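You operate a simulated robot arm through the tools that you are given. There is no shell and no other tool. Be economical: measure what you need, move in short steps, check, and stop when the job is done.

Carry out the task below with a simulated robot arm. There is one attempt and no reset: what you move stays moved.

TASK
Dry the stained grey sample in the rack, then bring it to the mat.
Fine: orange vent slider open first, and kept open; keep the white rack drawer shut for at least 30 seconds after that; shut the drawer again; no specks in the coat.

It is judged by the outcome, as a careful person would: the job done as asked, and still so three seconds after it is handed in. It fails if anything else is knocked over, pushed out of place, dropped, spilled or broken.

THE ROBOT
A 7-joint arm with a two-finger parallel gripper on a trunk, on a base that drives. Base frame: it is fixed to the floor where the robot stands at the start and does not move with it; the origin is under the middle of the robot, x ahead of it, y to its left, z up. Lengths are in m, angles in rad, forces in N, time in s.
It reaches about 1.091 m from its shoulder. Its first joint turns from -2.496 to 2.496 rad. Places, roughly: blue rack drawer [0.7, 0.2, 0.9]; green rack drawer [0.7, 0.2, 0.7]; grey rack drawer [0.7, 0.2, 1]; orange vent slider [0.6, 0, 1.1]; rubber mat [-1.2, 0.3, 0.8]; white rack drawer [0.7, 0.2, 0.6]. Payload 3 kg.
Tool frame: the origin (TCP) lies between the finger pads and is the grasp point; the fingertips stand 0.03 m ahead of it; z points along the fingers, y is the line along which they close. The gripper opens to 0.094 m. The fingers are 0.028 m wide and 0.01 m thick; the gripper's body (0.05 by 0.096 m) begins 0.055 m behind the TCP.
Orientation is that of the tool frame in the base frame, as a unit quaternion [x, y, z, w]. With the fingers straight down and closing along the base's y, the tool's x points along the base's -x, its y along +y and its z along -z.

THE INTERFACE
- The arm moves only by the tool apply_moves. Its argument "steps" is a list that holds one entry, the list of rows, each a list of 6 numbers: the shift along the base's x, y, z in m, then the turn, a rotation vector about the base's x, y, z in rad. In form: [[[dx, dy, dz, wx, wy, wz], ...]]. A call has 1 to 8 rows; each row is the pose to reach, as a shift and turn from the pose commanded when the call began. "grip" is the gripper command, from -1 (fully open) to 1 (shut), values between in proportion, set as the call begins (left out, the last holds). A row lasts 0.2 s, in which the tool goes at most 0.05 m and 0.15 rad; a call with a longer step from one row to the next is refused whole, and so is a gripper value outside its range. A pose out of reach is approached as far as the arm can. The call stops where the force on the tool passes 50 N (or 10 N more than at its start, if that is more) or the arm is blocked; 0.2 s more then pass. The fingers move at their own pace (about 0.045 m/s each) and stop on an object; they squeeze with about 34 N. The grip force told is the motor's: it shows also when the fingers shut on nothing. Time passes only in rows, and 0.2 s behind the last, so rows that repeat a pose let the fingers close. The reply holds the time, the measured pose of the TCP, the force on the tool along the base axes, the opening and the grip force, in the units named above and with some noise, with the torque about the TCP (base axes, N m) and any sound that the robot's microphone picked up.
- Cameras (640 x 400 px; columns grow to the right, rows downward): "scene" is now at [-0.0317, 0.1997, 1.752]; the picture's right is [1.00, 0.07, -0.00], its down [0.07, -0.93, -0.36] and it looks along [-0.03, 0.36, -0.93] (base axes); focal length 214 px, centre (320, 200). "wrist" rides on the gripper at [0.076, 0.014, -0.103] in the tool frame; the picture's right is [-0.18, 0.98, 0.00], its down [-0.75, -0.14, -0.64] and it looks along [-0.63, -0.12, 0.77] (tool axes); focal length 243 px, centre (320, 200).
- get_image(camera): a new picture of that camera. The clock stands still meanwhile.
- move_column(by): slides the trunk up (or, below 0, down) by that many m; the arm and the scene camera ride with it, the base frame stays. It gives what a move gives, with no picture.
- drive_base(legs): drives the robot by 1 to 6 legs, each [ahead, left, turn to the left] in m, m and rad, along the robot's own axes; the way and the turn of a leg run together, so that a leg with both is an arc; at most 1.5 m and 3.142 rad a leg. The arm and the cameras ride along, it lands a little off, and it stops where it bumps. It gives what a move gives.
- aim_head(pan, tilt): turns the head with the scene camera to pan (to the left, within 2.496 rad either way) and tilt (down, from -0.506 to 1.204), counted from straight ahead of the robot. It gives what a move gives.
- probe_pixels(camera, pixels): for up to 12 pixels [column, row] of the newest picture of that camera ("zoom" is the newest enlarged one), the place [x, y, z] in the base frame of the surface seen there, good to about 0.002 m. The clock stands still meanwhile.
- inspect(camera, box): a new picture of the part [left, top, right, bottom] of that camera's present view, enlarged. The clock stands still meanwhile.
- close_job(): hands the job in; it is judged then, once.

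Keep the steps short. Do not move on a guess: measure, check each grasp and each placing, and mend mistakes. In all there are 80 turns and 52 pictures (those below and enlarged ones count). Leave the gripper open and the arm clear of the work at the hand-in unless told otherwise, and finish with a single line.

The tools are called after "Request:" as name(argument=value, ...) on one line, values as JSON. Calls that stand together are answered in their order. apply_moves: Moves the arm, as the interface text tells. Its arguments: {"type":"object","properties":{"steps":{"type":"array"},"grip":{"type":"number"}},"required":["steps"]} The other tools are called the same way: move_column (by) slides the trunk up or down; drive_base (legs) drives the base; aim_head (pan, tilt) turns the head that bears the scene camera; get_image (camera) takes a picture; probe_pixels (camera, pixels) gives the place of the surface under pixels of a picture; inspect (camera, box) takes an enlarged picture of a part of a camera's view; close_job () hands the job in.

At the start:

```text
time_s: 0.0
position: [0.4259, 0.3781, 1.3153]
orientation: [-0.001, 1.0, 0.0, 0.0]
ft_force: [1.2, -0.2, 0.0]
ft_torque: [-0.01, 0.02, 0.0]
gripper_width: 0.094
grasp_force: 0.1
trunk travel left (down, up): [-0.225, 0.165]
robot x, y, heading: [0.0016, 0.0008, 0.001]
head pan, tilt: [1.644, 1.201]
```

scene: 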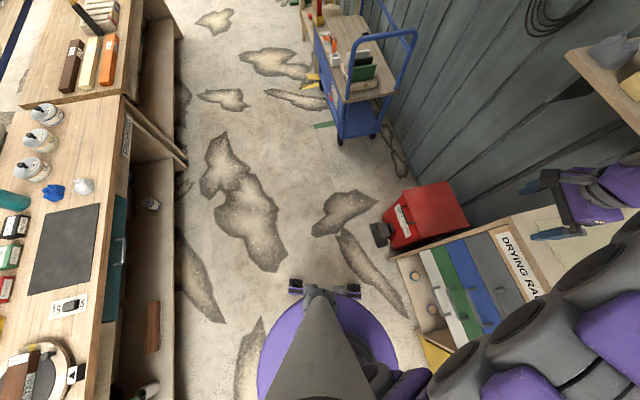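
wrist: 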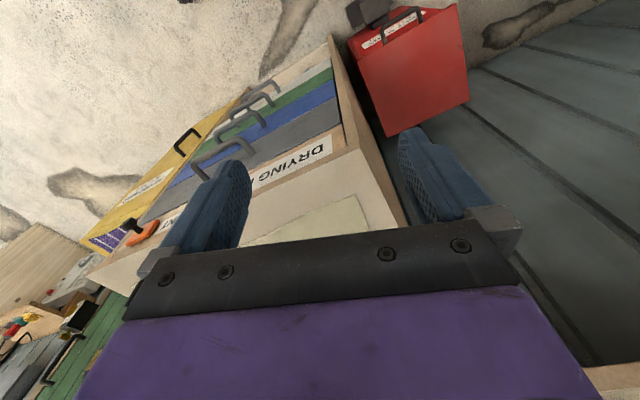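

I see the rack partly at right in the scene picture. First I turn the head ahead to look at the rack, the slider and the drawers.

Request:
aim_head(pan=0.2, tilt=0.8)

Request:
get_image(camera="scene")

```text
time_s: 1.6
position: [0.4247, 0.375, 1.3163]
orientation: [0.001, 1.0, 0.0, 0.0]
ft_force: [-1.1, -0.1, -0.5]
ft_torque: [-0.01, -0.03, 0.0]
gripper_width: 0.094
grasp_force: 0.1
trunk travel left (down, up): [-0.225, 0.165]
robot x, y, heading: [0.0003, -0.0008, 0.003]
head pan, tilt: [0.201, 0.799]
```

```text
49 pictures are left
```

scene: 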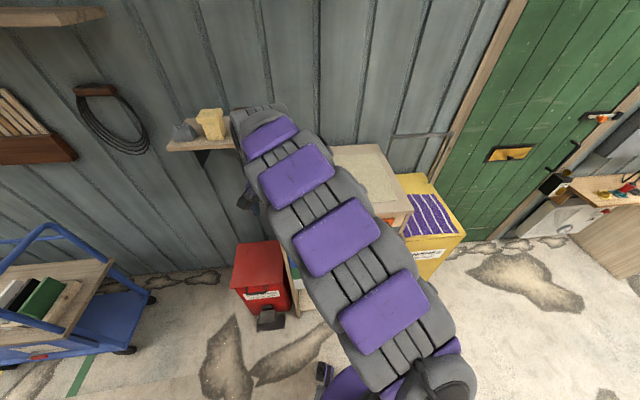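

The arm hides the rack. I swing it to the right at the same height to clear the view.

Request:
apply_moves(steps=[[[-0.03, -0.04, 0, 0, 0, 0], [-0.06, -0.08, 0, 0, 0, 0], [-0.08, -0.125, 0, 0, 0, 0], [-0.08, -0.17, 0, 0, 0, 0], [-0.08, -0.22, 0, 0, 0, 0], [-0.08, -0.27, 0, 0, 0, 0], [-0.08, -0.32, 0, 0, 0, 0], [-0.08, -0.37, 0, 0, 0, 0]]])

Request:
apply_moves(steps=[[[0, -0.05, 0, 0, 0, 0], [0, -0.1, 0, 0, 0, 0], [0, -0.15, 0, 0, 0, 0], [0, -0.2, 0, 0, 0, 0], [0, -0.25, 0, 0, 0, 0], [0, -0.3, 0, 0, 0, 0], [0, -0.35, 0, 0, 0, 0], [0, -0.4, 0, 0, 0, 0]]])

Request:
get_image(camera="scene")

Request:
get_image(camera="wrist")

```text
time_s: 3.4
position: [0.343, 0.0028, 1.3177]
orientation: [0.0, 1.0, 0.001, 0.0]
ft_force: [-0.3, 0.0, 0.2]
ft_torque: [0.0, -0.03, -0.01]
gripper_width: 0.0941
grasp_force: 0.1
trunk travel left (down, up): [-0.225, 0.165]
robot x, y, heading: [0.0001, 0.0017, 0.002]
head pan, tilt: [0.201, 0.799]
```

```text
time_s: 5.2
position: [0.3455, -0.3998, 1.3123]
orientation: [0.0, 1.0, 0.004, 0.0]
ft_force: [-0.6, 0.5, -0.4]
ft_torque: [-0.02, 0.01, 0.02]
gripper_width: 0.0939
grasp_force: 0.0
trunk travel left (down, up): [-0.225, 0.165]
robot x, y, heading: [0.0019, 0.0027, 0.002]
head pan, tilt: [0.201, 0.799]
```

```text
48 pictures are left
```

scene: 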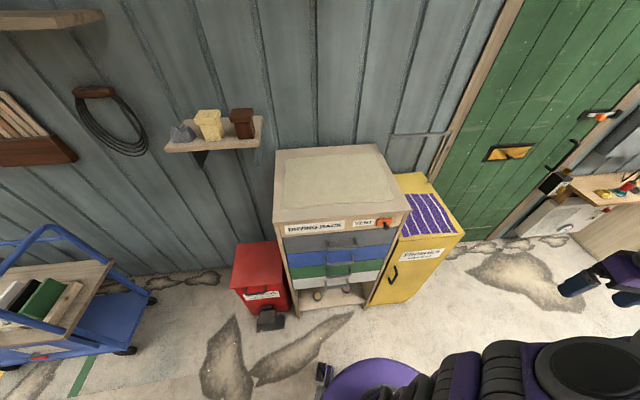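

```text
47 pictures are left
```

wrist: 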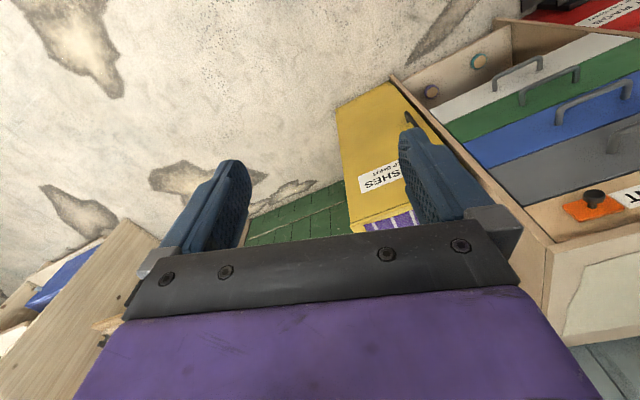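

The rack is now clear. I zoom in on it.

Request:
inspect(camera="scene", box=[260, 190, 420, 310])

Request:
inspect(camera="scene", box=[0, 210, 160, 370])

```text
3.33 times, centred on (340, 250) of scene
```

zoom: 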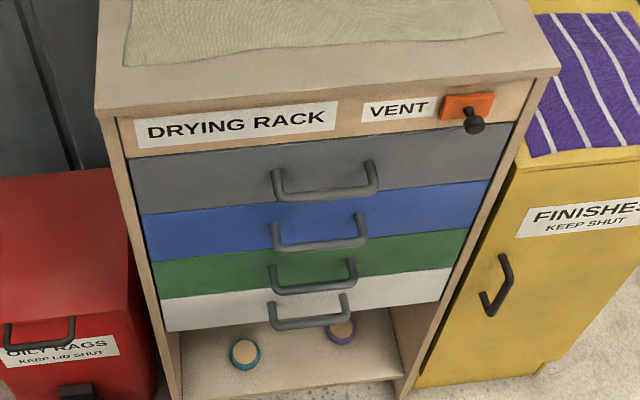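

```text
2.50 times, centred on (80, 290) of scene
```

zoom: 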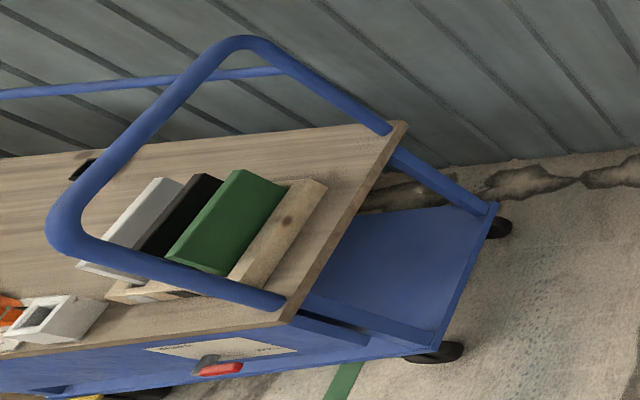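

The sample is not visible outside the drawers here. I look round the workbench behind/left, and the bench on the right, before acting.

Request:
aim_head(pan=2.45, tilt=0.75)

Request:
get_image(camera="scene")

Request:
aim_head(pan=-1.0, tilt=0.6)

Request:
get_image(camera="scene")

```text
time_s: 7.3
position: [0.3437, -0.3972, 1.3153]
orientation: [0.0, 1.0, 0.002, 0.0]
ft_force: [-0.4, 0.2, 0.4]
ft_torque: [0.0, 0.0, 0.04]
gripper_width: 0.0938
grasp_force: 0.0
trunk travel left (down, up): [-0.225, 0.165]
robot x, y, heading: [0.0027, 0.0012, -0.002]
head pan, tilt: [2.45, 0.75]
```

```text
44 pictures are left
```

scene: 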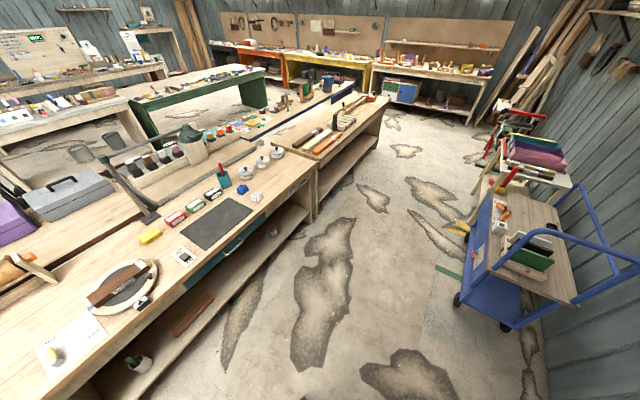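

```text
time_s: 10.2
position: [0.344, -0.3965, 1.3143]
orientation: [0.0, 1.0, 0.002, 0.0]
ft_force: [-0.7, -0.1, 0.5]
ft_torque: [-0.02, -0.01, -0.02]
gripper_width: 0.0942
grasp_force: 0.1
trunk travel left (down, up): [-0.225, 0.165]
robot x, y, heading: [0.0002, -0.0017, -0.004]
head pan, tilt: [-1.0, 0.6]
```

```text
43 pictures are left
```

scene: 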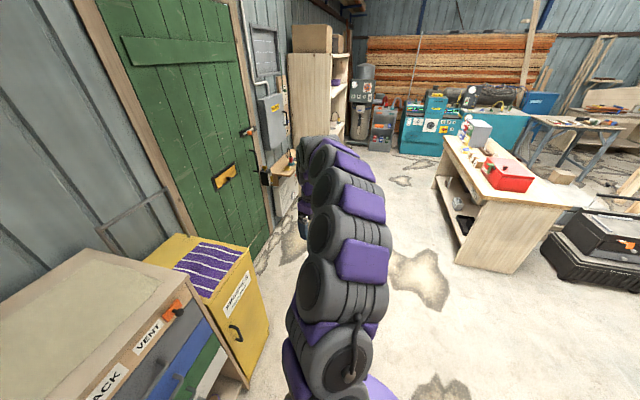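

The mat is on the workbench behind. The sample must sit in the white drawer. I look at the slider up close.

Request:
aim_head(pan=-0.15, tilt=0.85)

Request:
inspect(camera="scene", box=[200, 130, 360, 230])

```text
time_s: 11.3
position: [0.3453, -0.3971, 1.3139]
orientation: [0.0, 1.0, 0.001, 0.0]
ft_force: [0.8, 0.9, 0.4]
ft_torque: [-0.01, 0.01, -0.01]
gripper_width: 0.0941
grasp_force: 0.0
trunk travel left (down, up): [-0.225, 0.165]
robot x, y, heading: [-0.0009, -0.002, 0.004]
head pan, tilt: [-0.15, 0.85]
```

```text
4.00 times, centred on (280, 180) of scene
```

zoom: 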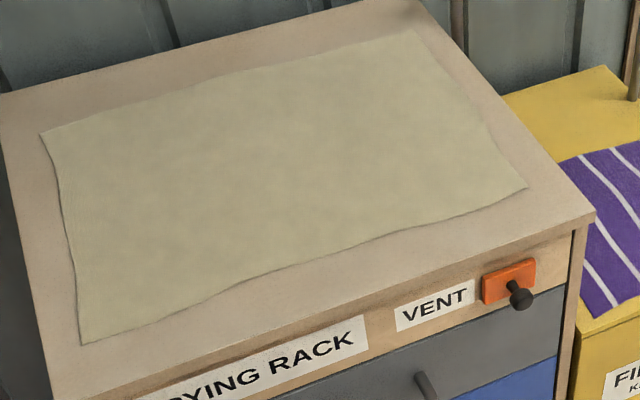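

Request:
probe_pixels(camera="zoom", pixels=[[485, 285], [532, 262], [500, 282], [520, 298], [435, 305], [580, 215], [100, 395], [425, 385], [570, 250]])

Request:
inspect(camera="wrist", box=[480, 120, 640, 260])

```text
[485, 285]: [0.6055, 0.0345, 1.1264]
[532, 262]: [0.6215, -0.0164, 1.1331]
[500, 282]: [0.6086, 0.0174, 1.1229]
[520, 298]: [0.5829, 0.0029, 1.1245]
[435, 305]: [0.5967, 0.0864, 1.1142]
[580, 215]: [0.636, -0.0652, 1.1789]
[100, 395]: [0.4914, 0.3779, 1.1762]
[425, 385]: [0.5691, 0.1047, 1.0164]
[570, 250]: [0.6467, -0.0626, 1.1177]
```

```text
2.86 times, centred on (560, 190) of wrist
```

zoom: 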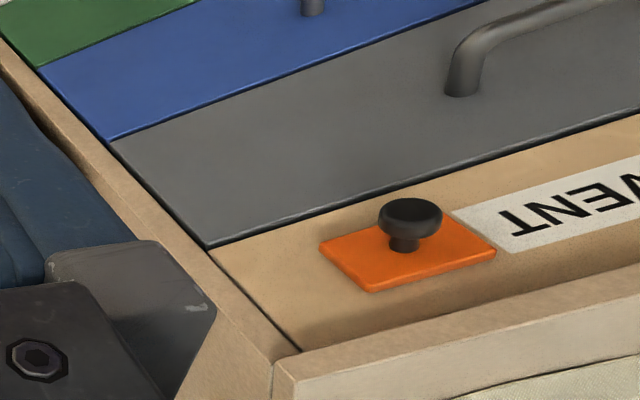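

The rack front faces (-0.95, -0.31): its front edge runs from (0.636,-0.065) to (0.491,0.378). The slider knob is at about (0.583, 0.003, 1.1245). I turn the tool to point at the rack horizontally, fingers closing vertically, and bring it in front of the knob with clearance.

Request:
apply_moves(steps=[[[0.0047, 0.0236, -0.012, 0.0839, -0.0608, -0.0608], [0.0094, 0.0472, -0.024, 0.1678, -0.1216, -0.1216], [0.0141, 0.0708, -0.036, 0.2517, -0.1824, -0.1824], [0.0188, 0.0944, -0.048, 0.3356, -0.2432, -0.2432], [0.0235, 0.118, -0.06, 0.4195, -0.304, -0.304], [0.0282, 0.1416, -0.072, 0.5034, -0.3648, -0.3648], [0.0329, 0.1652, -0.084, 0.5873, -0.4256, -0.4256], [0.0376, 0.1888, -0.096, 0.6712, -0.4864, -0.4864]]])

Request:
apply_moves(steps=[[[0.0047, 0.0236, -0.012, 0.0839, -0.0608, -0.0608], [0.0094, 0.0472, -0.024, 0.1678, -0.1216, -0.1216], [0.0141, 0.0708, -0.036, 0.2517, -0.1824, -0.1824], [0.0188, 0.0944, -0.048, 0.3356, -0.2432, -0.2432], [0.0235, 0.118, -0.06, 0.4195, -0.304, -0.304], [0.0282, 0.1416, -0.072, 0.5034, -0.3648, -0.3648], [0.0329, 0.1652, -0.084, 0.5873, -0.4256, -0.4256], [0.0376, 0.1888, -0.096, 0.6712, -0.4864, -0.4864]]])

Request:
get_image(camera="wrist")

Request:
get_image(camera="scene")

```text
time_s: 13.1
position: [0.3832, -0.2088, 1.2204]
orientation: [0.235, 0.886, 0.324, 0.235]
ft_force: [1.0, 0.1, -0.4]
ft_torque: [-0.04, -0.01, 0.01]
gripper_width: 0.0942
grasp_force: 0.1
trunk travel left (down, up): [-0.225, 0.165]
robot x, y, heading: [0.0027, -0.0017, -0.001]
head pan, tilt: [-0.15, 0.85]
```

```text
time_s: 14.9
position: [0.4686, -0.0512, 1.0458]
orientation: [0.415, 0.571, 0.574, 0.415]
ft_force: [-0.5, -0.2, -0.4]
ft_torque: [0.0, -0.05, -0.01]
gripper_width: 0.0941
grasp_force: 0.1
out of reach, approached as far as the arm can: row 3, 4, 5, 6, 7, 8
trunk travel left (down, up): [-0.225, 0.165]
robot x, y, heading: [0.0019, 0.002, 0.003]
head pan, tilt: [-0.15, 0.85]
```

```text
40 pictures are left
```

wrist: 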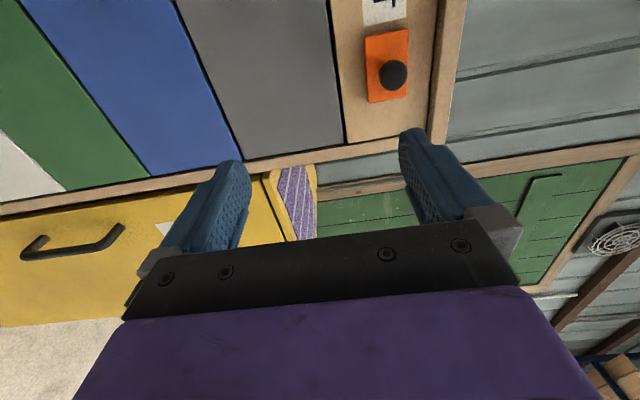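

```text
39 pictures are left
```

scene: 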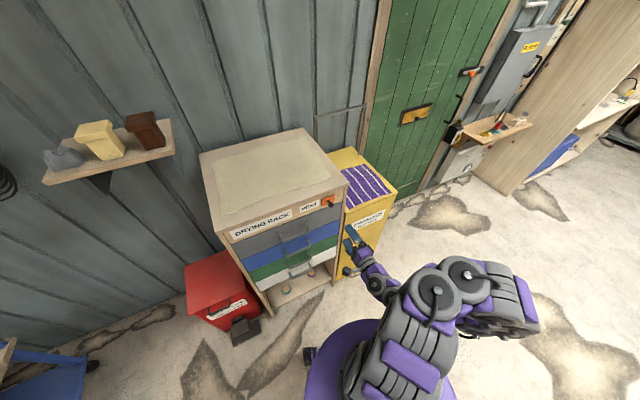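

The last rows were too close to the body to reach. I back the base up 0.3 m and retry from there.

Request:
drive_base(legs=[[-0.3, -0.05, 0]])

```text
time_s: 17.0
position: [0.1706, -0.1011, 1.0474]
orientation: [0.413, 0.571, 0.575, 0.415]
ft_force: [0.2, -0.6, 0.0]
ft_torque: [0.05, 0.05, 0.0]
gripper_width: 0.0941
grasp_force: 0.1
trunk travel left (down, up): [-0.225, 0.165]
robot x, y, heading: [-0.2949, -0.0501, 0.005]
head pan, tilt: [-0.15, 0.85]
```

Now I go to about 12 cm in front of the knob.

Request:
apply_moves(steps=[[[0.0, 0.008, 0.03, 0, 0, 0], [0.04, 0.018, 0.06, 0, 0, 0], [0.08, 0.03, 0.0765, 0, 0, 0], [0.125, 0.04, 0.0765, 0, 0, 0], [0.17, 0.05, 0.0765, 0, 0, 0], [0.21, 0.06, 0.0765, 0, 0, 0], [0.25, 0.067, 0.0765, 0, 0, 0], [0.29, 0.067, 0.0765, 0, 0, 0]]])

Request:
get_image(camera="wrist")

Request:
get_image(camera="scene")

```text
refused: row 2 steps farther than a row can; nothing moved
```

```text
38 pictures are left
```

wrist: 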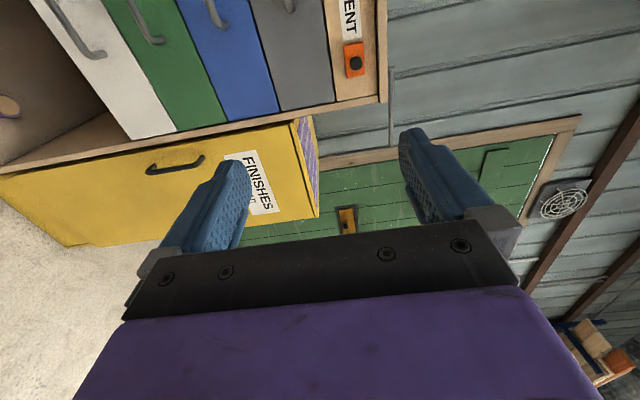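

```text
37 pictures are left
```

scene: 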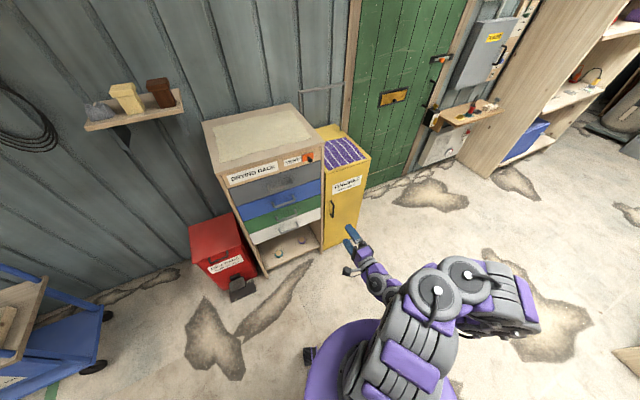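

A row was too long; I send it with shorter rows.

Request:
apply_moves(steps=[[[0.02, 0.008, 0.025, 0, 0, 0], [0.055, 0.018, 0.05, 0, 0, 0], [0.09, 0.03, 0.0765, 0, 0, 0], [0.13, 0.04, 0.0765, 0, 0, 0], [0.17, 0.05, 0.0765, 0, 0, 0], [0.21, 0.06, 0.0765, 0, 0, 0], [0.25, 0.067, 0.0765, 0, 0, 0], [0.29, 0.067, 0.0765, 0, 0, 0]]])

Request:
probe_pixels(camera="wrist", pixels=[[356, 63], [347, 50], [360, 46], [348, 75], [363, 72]])

Request:
inspect(camera="scene", box=[200, 140, 400, 280])

```text
time_s: 18.8
position: [0.4617, -0.0323, 1.1215]
orientation: [0.413, 0.571, 0.576, 0.415]
ft_force: [0.0, -0.3, -0.3]
ft_torque: [-0.01, 0.01, 0.0]
gripper_width: 0.0941
grasp_force: 0.0
out of reach, approached as far as the arm can: row 1, 2
trunk travel left (down, up): [-0.225, 0.165]
robot x, y, heading: [-0.2969, -0.0537, 0.0]
head pan, tilt: [-0.15, 0.85]
```

```text
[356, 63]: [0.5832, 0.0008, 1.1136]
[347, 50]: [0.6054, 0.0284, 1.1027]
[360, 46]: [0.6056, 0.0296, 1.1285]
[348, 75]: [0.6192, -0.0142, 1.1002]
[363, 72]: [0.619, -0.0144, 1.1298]
```

```text
2.86 times, centred on (300, 210) of scene
```

zoom: 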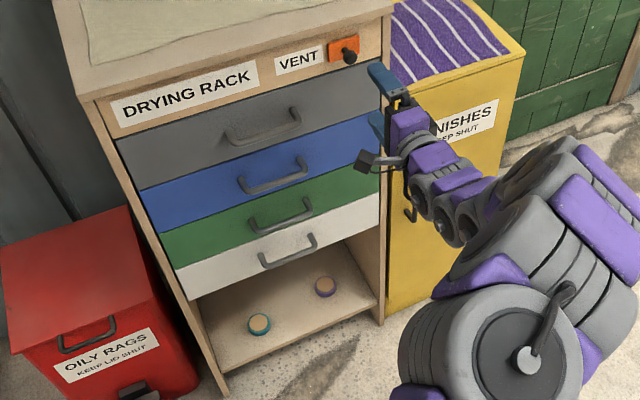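

The knob is centred at about (0.583, 0.001, 1.1145). I go in so the fingertips just straddle the knob without touching the plate.

Request:
apply_moves(steps=[[[0.03, 0.01, -0.007, 0, 0, 0], [0.06, 0.018, -0.007, 0, 0, 0], [0.09, 0.026, -0.007, 0, 0, 0], [0.108, 0.031, -0.007, 0, 0, 0], [0.108, 0.031, -0.007, 0, 0, 0]]])

Request:
apply_moves(steps=[[[0, 0, 0, 0, 0, 0], [0, 0, 0, 0, 0, 0], [0, 0, 0, 0, 0, 0], [0, 0, 0, 0, 0, 0], [0, 0, 0, 0, 0, 0], [0, 0, 0, 0, 0, 0]]], grip=1)

Request:
get_image(camera="wrist")

```text
time_s: 20.0
position: [0.5687, -0.0023, 1.1149]
orientation: [0.412, 0.572, 0.575, 0.415]
ft_force: [0.0, -1.2, 0.4]
ft_torque: [0.01, -0.02, -0.02]
gripper_width: 0.094
grasp_force: 0.1
trunk travel left (down, up): [-0.225, 0.165]
robot x, y, heading: [-0.2933, -0.0479, 0.005]
head pan, tilt: [-0.15, 0.85]
```

```text
time_s: 21.4
position: [0.5688, -0.0024, 1.1148]
orientation: [0.413, 0.573, 0.574, 0.415]
ft_force: [-0.9, 0.2, -5.1]
ft_torque: [-0.03, 0.22, 0.07]
gripper_width: 0.023
grasp_force: 45.1
trunk travel left (down, up): [-0.225, 0.165]
robot x, y, heading: [-0.2944, -0.0496, -0.002]
head pan, tilt: [-0.15, 0.85]
```

```text
35 pictures are left
```

wrist: 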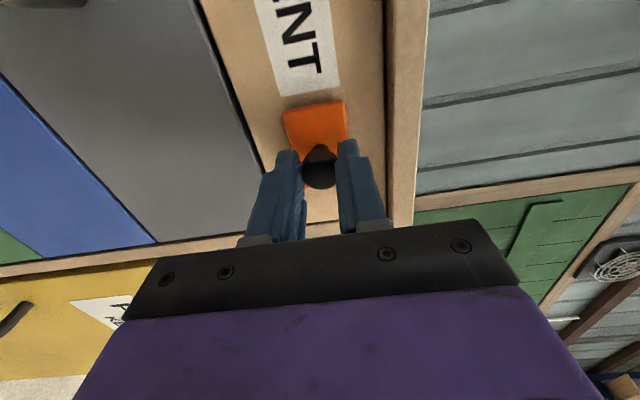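

The knob is held (2.3 cm, firm). I try a gentle slide to the right, where there is free room beside the plate, watching the force.

Request:
apply_moves(steps=[[[0.0025, -0.0076, 0, 0, 0, 0], [0.005, -0.0152, 0, 0, 0, 0], [0.0075, -0.0228, 0, 0, 0, 0]]])

Request:
inspect(camera="wrist", box=[200, 0, 440, 240])

```text
time_s: 22.2
position: [0.5757, -0.0268, 1.1146]
orientation: [0.414, 0.573, 0.574, 0.414]
ft_force: [-13.0, -4.3, -13.7]
ft_torque: [-0.34, 0.4, 0.4]
gripper_width: 0.0234
grasp_force: 45.1
trunk travel left (down, up): [-0.225, 0.165]
robot x, y, heading: [-0.2952, -0.0491, 0.005]
head pan, tilt: [-0.15, 0.85]
```

```text
1.67 times, centred on (320, 120) of wrist
```

zoom: 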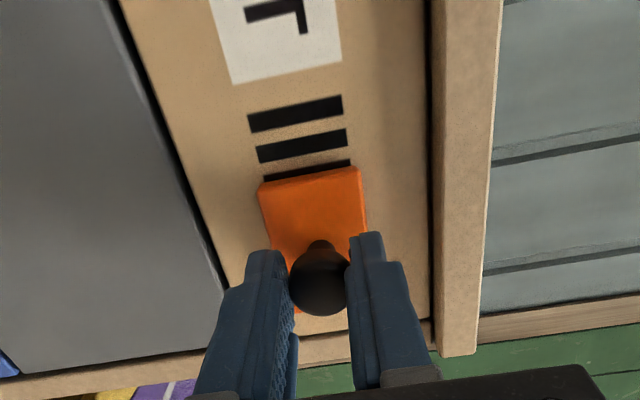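

It slides right and vent slots appear. I continue to the stop.

Request:
apply_moves(steps=[[[0.0015, -0.0076, 0, 0, 0, 0], [0.003, -0.0152, 0, 0, 0, 0], [0.0045, -0.0228, 0, 0, 0, 0], [0.0065, -0.0285, 0, 0, 0, 0]]])

Request:
inspect(camera="wrist", box=[200, 0, 440, 240])

```text
time_s: 23.2
position: [0.5836, -0.0444, 1.1137]
orientation: [0.411, 0.575, 0.575, 0.413]
ft_force: [-22.5, 13.2, -26.4]
ft_torque: [0.07, 0.74, 0.77]
gripper_width: 0.0232
grasp_force: 44.9
trunk travel left (down, up): [-0.225, 0.165]
robot x, y, heading: [-0.2983, -0.0477, 0.002]
head pan, tilt: [-0.15, 0.85]
```

```text
1.67 times, centred on (320, 120) of wrist
```

zoom: 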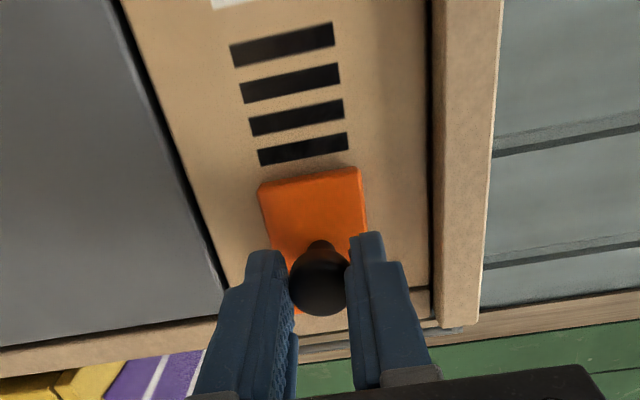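

All four slots are fully open and the slider is at its stop (t ≈ 23 s). I release and back straight out.

Request:
apply_moves(steps=[[[-0.004, 0.002, 0, 0, 0, 0], [-0.004, 0.002, 0, 0, 0, 0], [-0.004, 0.002, 0, 0, 0, 0], [-0.004, 0.002, 0, 0, 0, 0]]], grip=-1)

Request:
apply_moves(steps=[[[-0.03, -0.01, 0, 0, 0, 0], [-0.06, -0.02, 0, 0, 0, 0], [-0.1, -0.033, 0, 0, 0, 0], [-0.14, -0.046, 0, 0, 0, 0], [-0.18, -0.059, -0.02, 0, 0, 0], [-0.2, -0.065, -0.06, 0, 0, 0], [-0.22, -0.07, -0.1, 0, 0, 0]]])

Request:
inspect(camera="scene", box=[200, 120, 400, 280])

```text
time_s: 24.2
position: [0.579, -0.0499, 1.1161]
orientation: [0.411, 0.573, 0.574, 0.416]
ft_force: [-0.4, -0.4, -0.7]
ft_torque: [0.0, 0.02, 0.0]
gripper_width: 0.0939
grasp_force: 0.0
trunk travel left (down, up): [-0.225, 0.165]
robot x, y, heading: [-0.297, -0.0496, -0.0]
head pan, tilt: [-0.15, 0.85]
```

```text
time_s: 25.8
position: [0.3585, -0.1226, 1.0177]
orientation: [0.413, 0.571, 0.576, 0.415]
ft_force: [-0.9, 0.8, 0.9]
ft_torque: [0.02, 0.01, -0.01]
gripper_width: 0.0938
grasp_force: 0.1
trunk travel left (down, up): [-0.225, 0.165]
robot x, y, heading: [-0.2958, -0.0491, -0.001]
head pan, tilt: [-0.15, 0.85]
```

```text
2.50 times, centred on (300, 200) of scene
```

zoom: 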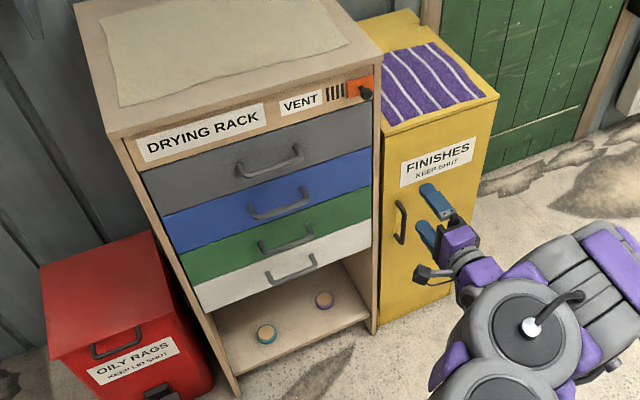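

The slider stays open. Next I measure the white handle and the neighbours.

Request:
probe_pixels(camera="zoom", pixels=[[268, 278], [290, 271], [313, 262], [282, 243], [308, 234], [200, 300], [368, 240], [200, 280], [285, 155], [275, 208], [360, 290], [292, 273]])

Request:
move_column(by=-0.2)

```text
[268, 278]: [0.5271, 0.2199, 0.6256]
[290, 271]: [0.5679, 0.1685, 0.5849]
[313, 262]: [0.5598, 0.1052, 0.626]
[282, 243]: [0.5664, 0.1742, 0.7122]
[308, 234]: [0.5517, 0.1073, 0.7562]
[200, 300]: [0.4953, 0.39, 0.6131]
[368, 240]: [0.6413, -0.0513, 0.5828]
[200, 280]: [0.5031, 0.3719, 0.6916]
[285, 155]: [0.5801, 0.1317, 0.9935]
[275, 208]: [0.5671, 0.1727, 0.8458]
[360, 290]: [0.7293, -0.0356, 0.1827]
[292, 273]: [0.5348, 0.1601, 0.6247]
```

```text
time_s: 27.9
position: [0.3587, -0.1234, 0.8177]
orientation: [0.413, 0.572, 0.576, 0.414]
ft_force: [0.5, 0.6, -0.6]
ft_torque: [0.0, 0.03, 0.02]
gripper_width: 0.094
grasp_force: 0.0
trunk travel left (down, up): [-0.025, 0.365]
robot x, y, heading: [-0.2963, -0.0475, -0.0]
head pan, tilt: [-0.15, 0.85]
```

White handle bar: centre about (0.5365, 0.160, 0.62), 3 cm ahead of the drawer face. I go to a pre-grasp pose, then wait out the 30 s there.

Request:
apply_moves(steps=[[[0.01, 0.035, -0.025, 0, 0, 0], [0.02, 0.07, -0.05, 0, 0, 0], [0.03, 0.105, -0.075, 0, 0, 0], [0.035, 0.14, -0.1, 0, 0, 0], [0.04, 0.17, -0.13, 0, 0, 0], [0.045, 0.2, -0.16, 0, 0, 0], [0.055, 0.23, -0.185, 0, 0, 0], [0.064, 0.246, -0.198, 0, 0, 0]]])

Request:
aim_head(pan=0.3, tilt=0.75)

Request:
get_image(camera="scene")

Request:
get_image(camera="wrist")

```text
time_s: 29.7
position: [0.4071, 0.0851, 0.6531]
orientation: [0.412, 0.572, 0.575, 0.415]
ft_force: [-0.3, -0.5, -0.4]
ft_torque: [-0.03, -0.01, 0.02]
gripper_width: 0.0939
grasp_force: 0.1
out of reach, approached as far as the arm can: row 7, 8
trunk travel left (down, up): [-0.025, 0.365]
robot x, y, heading: [-0.293, -0.05, 0.006]
head pan, tilt: [-0.15, 0.85]
```

```text
time_s: 30.6
position: [0.4065, 0.0867, 0.6524]
orientation: [0.411, 0.572, 0.576, 0.415]
ft_force: [-0.6, -0.8, -0.1]
ft_torque: [-0.02, -0.03, -0.03]
gripper_width: 0.0938
grasp_force: 0.1
trunk travel left (down, up): [-0.025, 0.365]
robot x, y, heading: [-0.2933, -0.0523, 0.005]
head pan, tilt: [0.3, 0.75]
```

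```text
31 pictures are left
```

scene: 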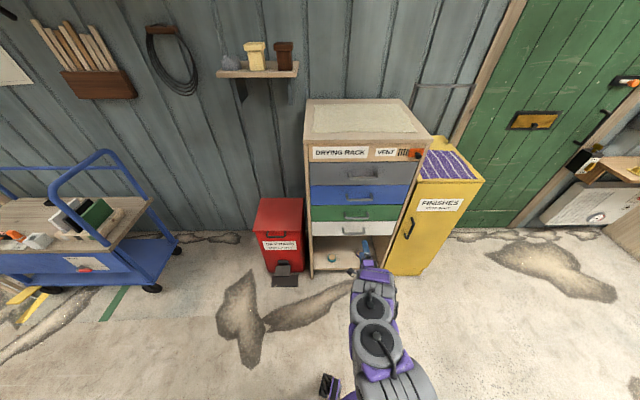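

```text
30 pictures are left
```

wrist: 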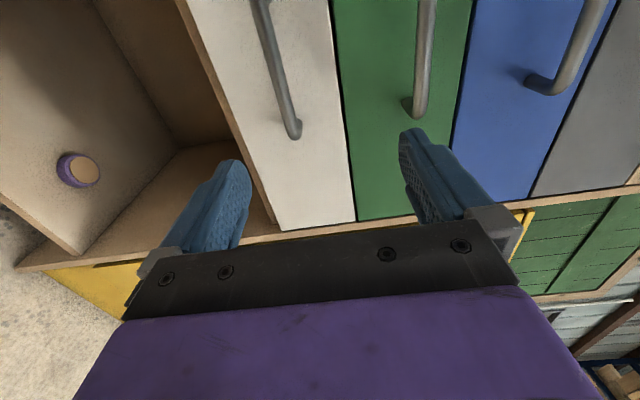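

The arm is again cramped. Backing up another 0.2 m gives room for pulling the drawer, and uses waiting time.

Request:
drive_base(legs=[[-0.2, -0.05, 0.0]])

Request:
apply_moves(steps=[[[0.03, 0.01, 0, 0, 0, 0], [0.06, 0.03, 0, 0, 0, 0], [0.09, 0.045, 0, 0, 0, 0], [0.12, 0.06, -0.01, 0, 0, 0], [0.15, 0.07, -0.02, 0, 0, 0], [0.18, 0.08, -0.03, 0, 0, 0], [0.2, 0.085, -0.032, 0, 0, 0], [0.21, 0.09, -0.032, 0, 0, 0]]])

```text
time_s: 32.2
position: [0.2115, 0.0352, 0.6546]
orientation: [0.411, 0.572, 0.574, 0.416]
ft_force: [-0.5, 0.3, -0.9]
ft_torque: [-0.02, -0.04, -0.04]
gripper_width: 0.094
grasp_force: 0.1
trunk travel left (down, up): [-0.025, 0.365]
robot x, y, heading: [-0.4855, -0.098, -0.003]
head pan, tilt: [0.3, 0.75]
```

```text
time_s: 34.0
position: [0.3307, 0.0414, 0.6942]
orientation: [0.41, 0.573, 0.576, 0.415]
ft_force: [0.2, -0.5, 0.0]
ft_torque: [0.02, -0.01, 0.01]
gripper_width: 0.0942
grasp_force: 0.0
out of reach, approached as far as the arm can: row 1, 2, 3, 4, 5, 6, 7, 8
trunk travel left (down, up): [-0.025, 0.365]
robot x, y, heading: [-0.4888, -0.0968, 0.004]
head pan, tilt: [0.3, 0.75]
```

Still limited, so it isn't distance; it looks like a joint limit low and to the left. I raise the arm to a comfortable pose, then turn the base to face the rack and re-aim the tool.

Request:
apply_moves(steps=[[[0, -0.01, 0.04, 0, 0, 0], [0, -0.02, 0.08, 0, 0, 0], [-0.02, -0.03, 0.12, 0, 0, 0], [-0.04, -0.04, 0.15, 0, 0, 0], [-0.06, -0.05, 0.18, 0, 0, 0], [-0.06, -0.05, 0.18, 0, 0, 0]]])

Request:
drive_base(legs=[[0.12, 0, 0], [0, 0, 0.4]])

Request:
apply_moves(steps=[[[0, 0, 0, 0, 0, -0.1], [0, 0, 0, 0, 0, -0.2], [0, 0, 0, 0, 0, -0.3], [0, 0, 0, 0, 0, -0.4], [0, 0, 0, 0, 0, -0.4]]])

```text
time_s: 35.4
position: [0.2732, -0.0036, 0.875]
orientation: [0.411, 0.571, 0.575, 0.418]
ft_force: [0.4, -0.1, -0.1]
ft_torque: [-0.03, -0.02, -0.03]
gripper_width: 0.0941
grasp_force: 0.1
trunk travel left (down, up): [-0.025, 0.365]
robot x, y, heading: [-0.4943, -0.0977, 0.001]
head pan, tilt: [0.3, 0.75]
```

```text
time_s: 37.9
position: [0.2941, 0.2856, 0.8756]
orientation: [0.29, 0.642, 0.647, 0.293]
ft_force: [0.5, -0.5, -0.1]
ft_torque: [-0.03, -0.01, 0.01]
gripper_width: 0.0942
grasp_force: 0.1
trunk travel left (down, up): [-0.025, 0.365]
robot x, y, heading: [-0.3722, -0.0971, 0.402]
head pan, tilt: [0.3, 0.75]
```

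```text
time_s: 39.1
position: [0.2929, 0.2858, 0.8773]
orientation: [0.411, 0.571, 0.576, 0.416]
ft_force: [-0.3, 0.4, 0.2]
ft_torque: [0.01, -0.01, 0.02]
gripper_width: 0.0938
grasp_force: 0.1
trunk travel left (down, up): [-0.025, 0.365]
robot x, y, heading: [-0.3717, -0.1029, 0.401]
head pan, tilt: [0.3, 0.75]
```

All reached. Now I lower to the pre-grasp in front of the white handle.

Request:
apply_moves(steps=[[[0.012, -0.022, -0.032, 0, 0, 0], [0.024, -0.044, -0.064, 0, 0, 0], [0.036, -0.066, -0.096, 0, 0, 0], [0.048, -0.088, -0.128, 0, 0, 0], [0.06, -0.11, -0.16, 0, 0, 0], [0.072, -0.132, -0.192, 0, 0, 0], [0.084, -0.154, -0.224, 0, 0, 0], [0.097, -0.174, -0.257, 0, 0, 0]]])

Request:
get_image(camera="wrist")

```text
time_s: 40.9
position: [0.3771, 0.0667, 0.6621]
orientation: [0.402, 0.582, 0.581, 0.403]
ft_force: [0.1, -0.4, -0.4]
ft_torque: [-0.01, 0.03, -0.01]
gripper_width: 0.0938
grasp_force: 0.0
out of reach, approached as far as the arm can: row 1, 2, 3, 4, 5, 6, 7, 8
trunk travel left (down, up): [-0.025, 0.365]
robot x, y, heading: [-0.3715, -0.0981, 0.403]
head pan, tilt: [0.3, 0.75]
```

```text
29 pictures are left
```

wrist: 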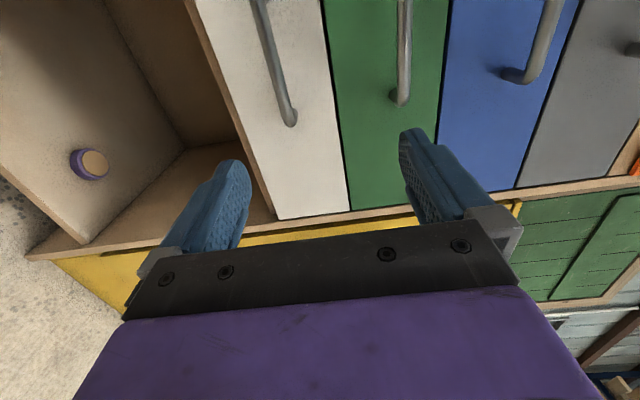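

The wrist bend is limited when pointing level this low. I pitch the tool 0.5 rad downward while moving to a pre-grasp 12 cm off the bar along the fingers, with fingers only partly open.

Request:
apply_moves(steps=[[[0.01, 0.01, 0.02, -0.039, 0.119, 0], [0.02, 0.02, 0.03, -0.078, 0.238, 0], [0.03, 0.03, 0.03, -0.117, 0.357, 0], [0.04, 0.045, 0.025, -0.1555, 0.475, 0], [0.06, 0.06, 0.015, -0.1555, 0.475, 0], [0.06, 0.06, 0.015, -0.1555, 0.475, 0]]], grip=-0.05)

Request:
get_image(camera="wrist")

```text
time_s: 42.3
position: [0.4401, 0.1275, 0.6787]
orientation: [0.501, 0.696, 0.417, 0.301]
ft_force: [0.2, 0.5, 0.3]
ft_torque: [0.0, 0.0, 0.0]
gripper_width: 0.0496
grasp_force: 0.1
trunk travel left (down, up): [-0.025, 0.365]
robot x, y, heading: [-0.3741, -0.0986, 0.403]
head pan, tilt: [0.3, 0.75]
```

```text
28 pictures are left
```

wrist: 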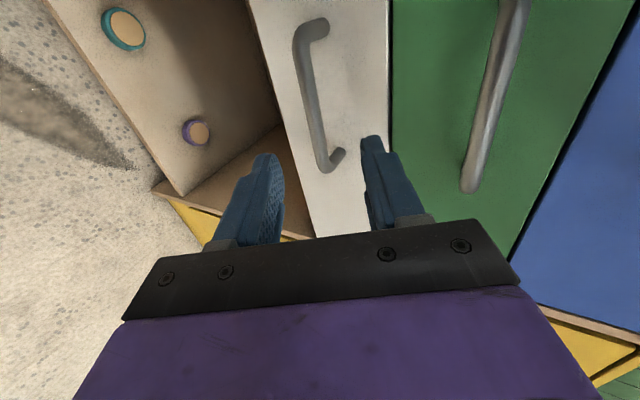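

Reached. I measure the handle bar and the drawer face in this view.

Request:
probe_pixels(camera="wrist", pixels=[[303, 45], [309, 85], [317, 125], [325, 162], [340, 100], [290, 100], [370, 110], [285, 120], [490, 100], [470, 180]])

Request:
apply_moves(steps=[[[0, 0, 0, 0, 0, 0], [0, 0, 0, 0, 0, 0], [0, 0, 0, 0, 0, 0], [0, 0, 0, 0, 0, 0], [0, 0, 0, 0, 0, 0], [0, 0, 0, 0, 0, 0], [0, 0, 0, 0, 0, 0], [0, 0, 0, 0, 0, 0]]])

Request:
apply_moves(steps=[[[0, 0, 0, 0, 0, 0], [0, 0, 0, 0, 0, 0], [0, 0, 0, 0, 0, 0], [0, 0, 0, 0, 0, 0], [0, 0, 0, 0, 0, 0], [0, 0, 0, 0, 0, 0], [0, 0, 0, 0, 0, 0], [0, 0, 0, 0, 0, 0]]])

Request:
apply_moves(steps=[[[0, 0, 0, 0, 0, 0], [0, 0, 0, 0, 0, 0], [0, 0, 0, 0, 0, 0], [0, 0, 0, 0, 0, 0], [0, 0, 0, 0, 0, 0], [0, 0, 0, 0, 0, 0], [0, 0, 0, 0, 0, 0], [0, 0, 0, 0, 0, 0]]])

Request:
apply_moves(steps=[[[0, 0, 0, 0, 0, 0], [0, 0, 0, 0, 0, 0], [0, 0, 0, 0, 0, 0], [0, 0, 0, 0, 0, 0], [0, 0, 0, 0, 0, 0], [0, 0, 0, 0, 0, 0], [0, 0, 0, 0, 0, 0], [0, 0, 0, 0, 0, 0]]])

Request:
apply_moves(steps=[[[0, 0, 0, 0, 0, 0], [0, 0, 0, 0, 0, 0], [0, 0, 0, 0, 0, 0], [0, 0, 0, 0, 0, 0], [0, 0, 0, 0, 0, 0], [0, 0, 0, 0, 0, 0], [0, 0, 0, 0, 0, 0], [0, 0, 0, 0, 0, 0]]])

Request:
apply_moves(steps=[[[0, 0, 0, 0, 0, 0], [0, 0, 0, 0, 0, 0], [0, 0, 0, 0, 0, 0], [0, 0, 0, 0, 0, 0], [0, 0, 0, 0, 0, 0], [0, 0, 0, 0, 0, 0], [0, 0, 0, 0, 0, 0], [0, 0, 0, 0, 0, 0]]])

Request:
apply_moves(steps=[[[0, 0, 0, 0, 0, 0], [0, 0, 0, 0, 0, 0], [0, 0, 0, 0, 0, 0], [0, 0, 0, 0, 0, 0], [0, 0, 0, 0, 0, 0], [0, 0, 0, 0, 0, 0], [0, 0, 0, 0, 0, 0], [0, 0, 0, 0, 0, 0]]])

```text
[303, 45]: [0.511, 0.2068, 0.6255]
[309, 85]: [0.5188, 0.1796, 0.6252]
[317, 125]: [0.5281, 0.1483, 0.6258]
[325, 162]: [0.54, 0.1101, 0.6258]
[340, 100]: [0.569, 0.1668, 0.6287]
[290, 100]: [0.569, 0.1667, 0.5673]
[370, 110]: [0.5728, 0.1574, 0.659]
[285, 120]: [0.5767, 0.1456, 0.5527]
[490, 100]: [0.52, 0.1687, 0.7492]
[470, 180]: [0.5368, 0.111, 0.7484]
```

```text
time_s: 44.1
position: [0.4389, 0.1277, 0.6792]
orientation: [0.501, 0.696, 0.416, 0.301]
ft_force: [-0.6, 0.1, 0.4]
ft_torque: [0.01, -0.01, 0.05]
gripper_width: 0.0494
grasp_force: 0.0
trunk travel left (down, up): [-0.025, 0.365]
robot x, y, heading: [-0.3708, -0.0986, 0.404]
head pan, tilt: [0.3, 0.75]
```

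```text
time_s: 45.9
position: [0.4398, 0.1275, 0.6781]
orientation: [0.502, 0.695, 0.417, 0.302]
ft_force: [-0.7, -0.4, -0.4]
ft_torque: [0.01, 0.0, -0.02]
gripper_width: 0.0494
grasp_force: 0.0
trunk travel left (down, up): [-0.025, 0.365]
robot x, y, heading: [-0.3719, -0.1017, 0.404]
head pan, tilt: [0.3, 0.75]
```

```text
time_s: 47.7
position: [0.4394, 0.1275, 0.6786]
orientation: [0.502, 0.696, 0.416, 0.302]
ft_force: [-0.3, 1.0, 1.0]
ft_torque: [-0.01, -0.04, 0.02]
gripper_width: 0.0496
grasp_force: 0.0
trunk travel left (down, up): [-0.025, 0.365]
robot x, y, heading: [-0.3766, -0.1013, 0.401]
head pan, tilt: [0.3, 0.75]
```

```text
time_s: 49.5
position: [0.4383, 0.1275, 0.6791]
orientation: [0.502, 0.696, 0.417, 0.301]
ft_force: [0.5, -1.2, 0.6]
ft_torque: [0.01, 0.02, 0.0]
gripper_width: 0.0494
grasp_force: 0.0
trunk travel left (down, up): [-0.025, 0.365]
robot x, y, heading: [-0.3726, -0.1001, 0.4]
head pan, tilt: [0.3, 0.75]
```

```text
time_s: 51.3
position: [0.44, 0.1272, 0.6791]
orientation: [0.502, 0.695, 0.417, 0.302]
ft_force: [-0.3, 0.9, -0.1]
ft_torque: [0.01, 0.01, 0.01]
gripper_width: 0.0492
grasp_force: 0.1
trunk travel left (down, up): [-0.025, 0.365]
robot x, y, heading: [-0.3724, -0.1012, 0.4]
head pan, tilt: [0.3, 0.75]
```

```text
time_s: 53.1
position: [0.4401, 0.1265, 0.6784]
orientation: [0.501, 0.695, 0.417, 0.302]
ft_force: [-0.5, 0.5, 0.9]
ft_torque: [0.03, 0.01, -0.01]
gripper_width: 0.0495
grasp_force: 0.1
trunk travel left (down, up): [-0.025, 0.365]
robot x, y, heading: [-0.3697, -0.0955, 0.405]
head pan, tilt: [0.3, 0.75]
```

```text
time_s: 54.9
position: [0.4392, 0.1276, 0.6786]
orientation: [0.502, 0.696, 0.417, 0.3]
ft_force: [-0.1, 0.5, 0.7]
ft_torque: [0.0, 0.05, -0.03]
gripper_width: 0.0495
grasp_force: 0.1
trunk travel left (down, up): [-0.025, 0.365]
robot x, y, heading: [-0.3697, -0.0976, 0.401]
head pan, tilt: [0.3, 0.75]
```

Bar centre about (0.530, 0.160, 0.623). More than 31 s have passed since the vent opened (54.9 vs ~23). I move in along the fingers, then close.

Request:
apply_moves(steps=[[[0.02, 0.007, -0.012, 0, 0, 0], [0.04, 0.014, -0.024, 0, 0, 0], [0.06, 0.0215, -0.036, 0, 0, 0], [0.078, 0.0285, -0.048, 0, 0, 0], [0.078, 0.0285, -0.048, 0, 0, 0]]])

Request:
apply_moves(steps=[[[0, 0, 0, 0, 0, 0], [0, 0, 0, 0, 0, 0], [0, 0, 0, 0, 0, 0], [0, 0, 0, 0, 0, 0], [0, 0, 0, 0, 0, 0]]], grip=1)

Request:
get_image(camera="wrist")

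```text
time_s: 56.1
position: [0.4801, 0.1413, 0.6552]
orientation: [0.502, 0.696, 0.417, 0.301]
ft_force: [0.1, -1.3, -0.2]
ft_torque: [0.03, -0.02, 0.01]
gripper_width: 0.0497
grasp_force: 0.1
out of reach, approached as far as the arm can: row 3, 4, 5
trunk travel left (down, up): [-0.025, 0.365]
robot x, y, heading: [-0.3713, -0.0974, 0.398]
head pan, tilt: [0.3, 0.75]
```

```text
time_s: 57.3
position: [0.4802, 0.1428, 0.6539]
orientation: [0.502, 0.695, 0.417, 0.301]
ft_force: [0.5, -0.1, -0.4]
ft_torque: [-0.02, -0.04, 0.03]
gripper_width: 0.0
grasp_force: 33.7
trunk travel left (down, up): [-0.025, 0.365]
robot x, y, heading: [-0.3694, -0.0948, 0.407]
head pan, tilt: [0.3, 0.75]
```

```text
27 pictures are left
```

wrist: 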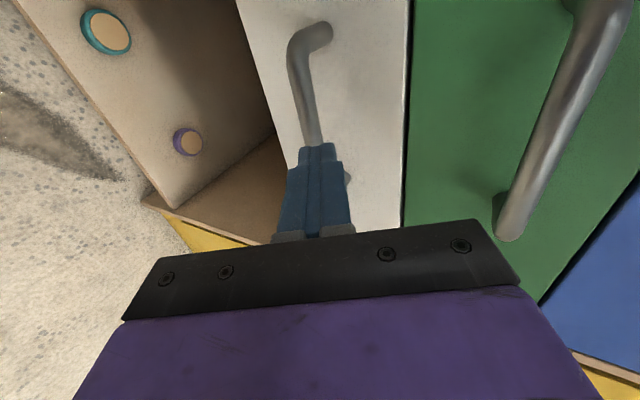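

The arm ran out of reach just short, so the fingers shut on nothing. I reopen partly, back off, bring the base 0.12 m closer, and retry.

Request:
apply_moves(steps=[[[-0.02, -0.007, 0.012, 0, 0, 0], [-0.04, -0.014, 0.024, 0, 0, 0], [-0.08, -0.028, 0.036, 0, 0, 0], [-0.12, -0.042, 0.048, 0, 0, 0], [-0.14, -0.049, 0.048, 0, 0, 0]]], grip=-0.05)

Request:
drive_base(legs=[[0.12, 0, 0]])

```text
time_s: 58.5
position: [0.3406, 0.0934, 0.7018]
orientation: [0.501, 0.695, 0.418, 0.301]
ft_force: [0.8, 1.3, -0.3]
ft_torque: [0.04, 0.02, 0.01]
gripper_width: 0.0492
grasp_force: 0.0
trunk travel left (down, up): [-0.025, 0.365]
robot x, y, heading: [-0.3705, -0.1007, 0.401]
head pan, tilt: [0.3, 0.75]
```

```text
time_s: 59.7
position: [0.4505, 0.1363, 0.7004]
orientation: [0.503, 0.694, 0.417, 0.301]
ft_force: [0.4, 1.0, 0.2]
ft_torque: [0.0, 0.01, 0.0]
gripper_width: 0.0496
grasp_force: 0.0
trunk travel left (down, up): [-0.025, 0.365]
robot x, y, heading: [-0.2631, -0.0519, 0.399]
head pan, tilt: [0.3, 0.75]
```

Realign on the approach line, then go in.

Request:
apply_moves(steps=[[[-0.012, -0.009, -0.022, 0, 0, 0], [0.01, -0.001, -0.035, 0, 0, 0], [0.03, 0.006, -0.047, 0, 0, 0], [0.05, 0.013, -0.059, 0, 0, 0], [0.067, 0.0197, -0.07, 0, 0, 0], [0.067, 0.0197, -0.07, 0, 0, 0]]])

Request:
get_image(camera="wrist")

```text
time_s: 61.1
position: [0.5148, 0.1559, 0.6323]
orientation: [0.503, 0.693, 0.418, 0.303]
ft_force: [-0.5, -0.5, 0.3]
ft_torque: [-0.03, -0.03, -0.01]
gripper_width: 0.0495
grasp_force: 0.0
trunk travel left (down, up): [-0.025, 0.365]
robot x, y, heading: [-0.2596, -0.0548, 0.398]
head pan, tilt: [0.3, 0.75]
```

```text
26 pictures are left
```

wrist: 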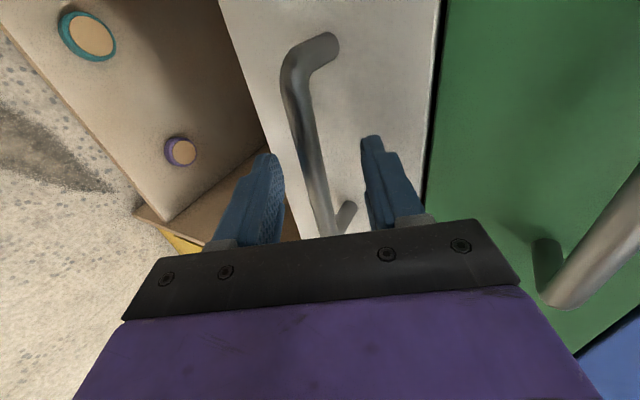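

The bar lies between the fingers. I close.

Request:
apply_moves(steps=[[[0, 0, 0, 0, 0, 0], [0, 0, 0, 0, 0, 0], [0, 0, 0, 0, 0, 0], [0, 0, 0, 0, 0, 0]]], grip=1)

```text
time_s: 62.1
position: [0.5132, 0.1549, 0.6301]
orientation: [0.502, 0.696, 0.415, 0.301]
ft_force: [-19.5, -3.6, -21.0]
ft_torque: [0.26, 0.65, 0.15]
gripper_width: 0.0138
grasp_force: 45.5
trunk travel left (down, up): [-0.025, 0.365]
robot x, y, heading: [-0.2622, -0.0561, 0.399]
head pan, tilt: [0.3, 0.75]
```

The handle is held (1.4 cm). I pull it gently straight out along the drawer axis.

Request:
apply_moves(steps=[[[-0.015, -0.005, -0.002, 0, 0, 0], [-0.04, -0.013, -0.002, 0, 0, 0], [-0.065, -0.021, -0.002, 0, 0, 0], [-0.09, -0.0295, -0.002, 0, 0, 0], [-0.115, -0.0375, -0.002, 0, 0, 0], [-0.14, -0.046, -0.002, 0, 0, 0], [-0.165, -0.054, -0.002, 0, 0, 0], [-0.18, -0.059, -0.002, 0, 0, 0]]])

Request:
get_image(camera="scene")

```text
time_s: 63.9
position: [0.3356, 0.0979, 0.6302]
orientation: [0.501, 0.695, 0.418, 0.302]
ft_force: [-0.5, 5.1, -31.2]
ft_torque: [0.33, 0.7, -0.04]
gripper_width: 0.0135
grasp_force: 44.9
trunk travel left (down, up): [-0.025, 0.365]
robot x, y, heading: [-0.2613, -0.0551, 0.402]
head pan, tilt: [0.3, 0.75]
```

```text
25 pictures are left
```

scene: 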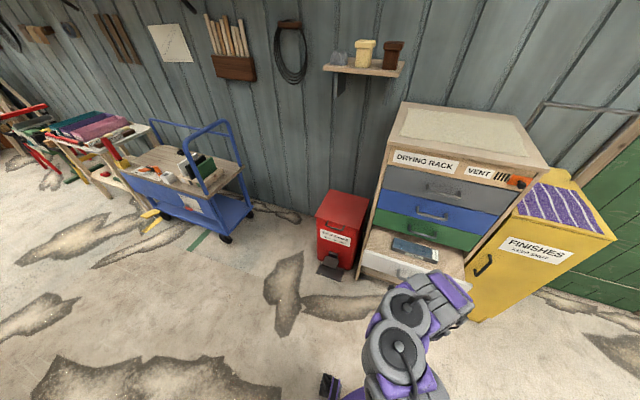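

The drawer is open about 19 cm and the sample is visible. I zoom in.

Request:
inspect(camera="scene", box=[350, 210, 490, 290])

Request:
probe_pixels(camera="scene", pixels=[[397, 240], [436, 249], [391, 251], [434, 261], [412, 250], [380, 255], [455, 262], [375, 235]])

```text
4.57 times, centred on (420, 250) of scene
```

zoom: 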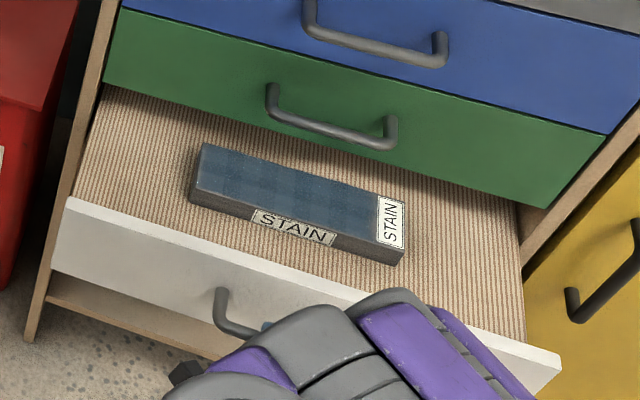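

```text
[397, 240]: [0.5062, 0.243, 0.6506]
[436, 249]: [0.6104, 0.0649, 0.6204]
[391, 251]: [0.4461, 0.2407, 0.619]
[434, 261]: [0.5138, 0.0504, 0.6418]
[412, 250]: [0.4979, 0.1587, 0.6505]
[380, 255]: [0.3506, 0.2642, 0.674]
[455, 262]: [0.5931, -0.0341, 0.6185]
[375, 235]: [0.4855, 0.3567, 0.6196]
```

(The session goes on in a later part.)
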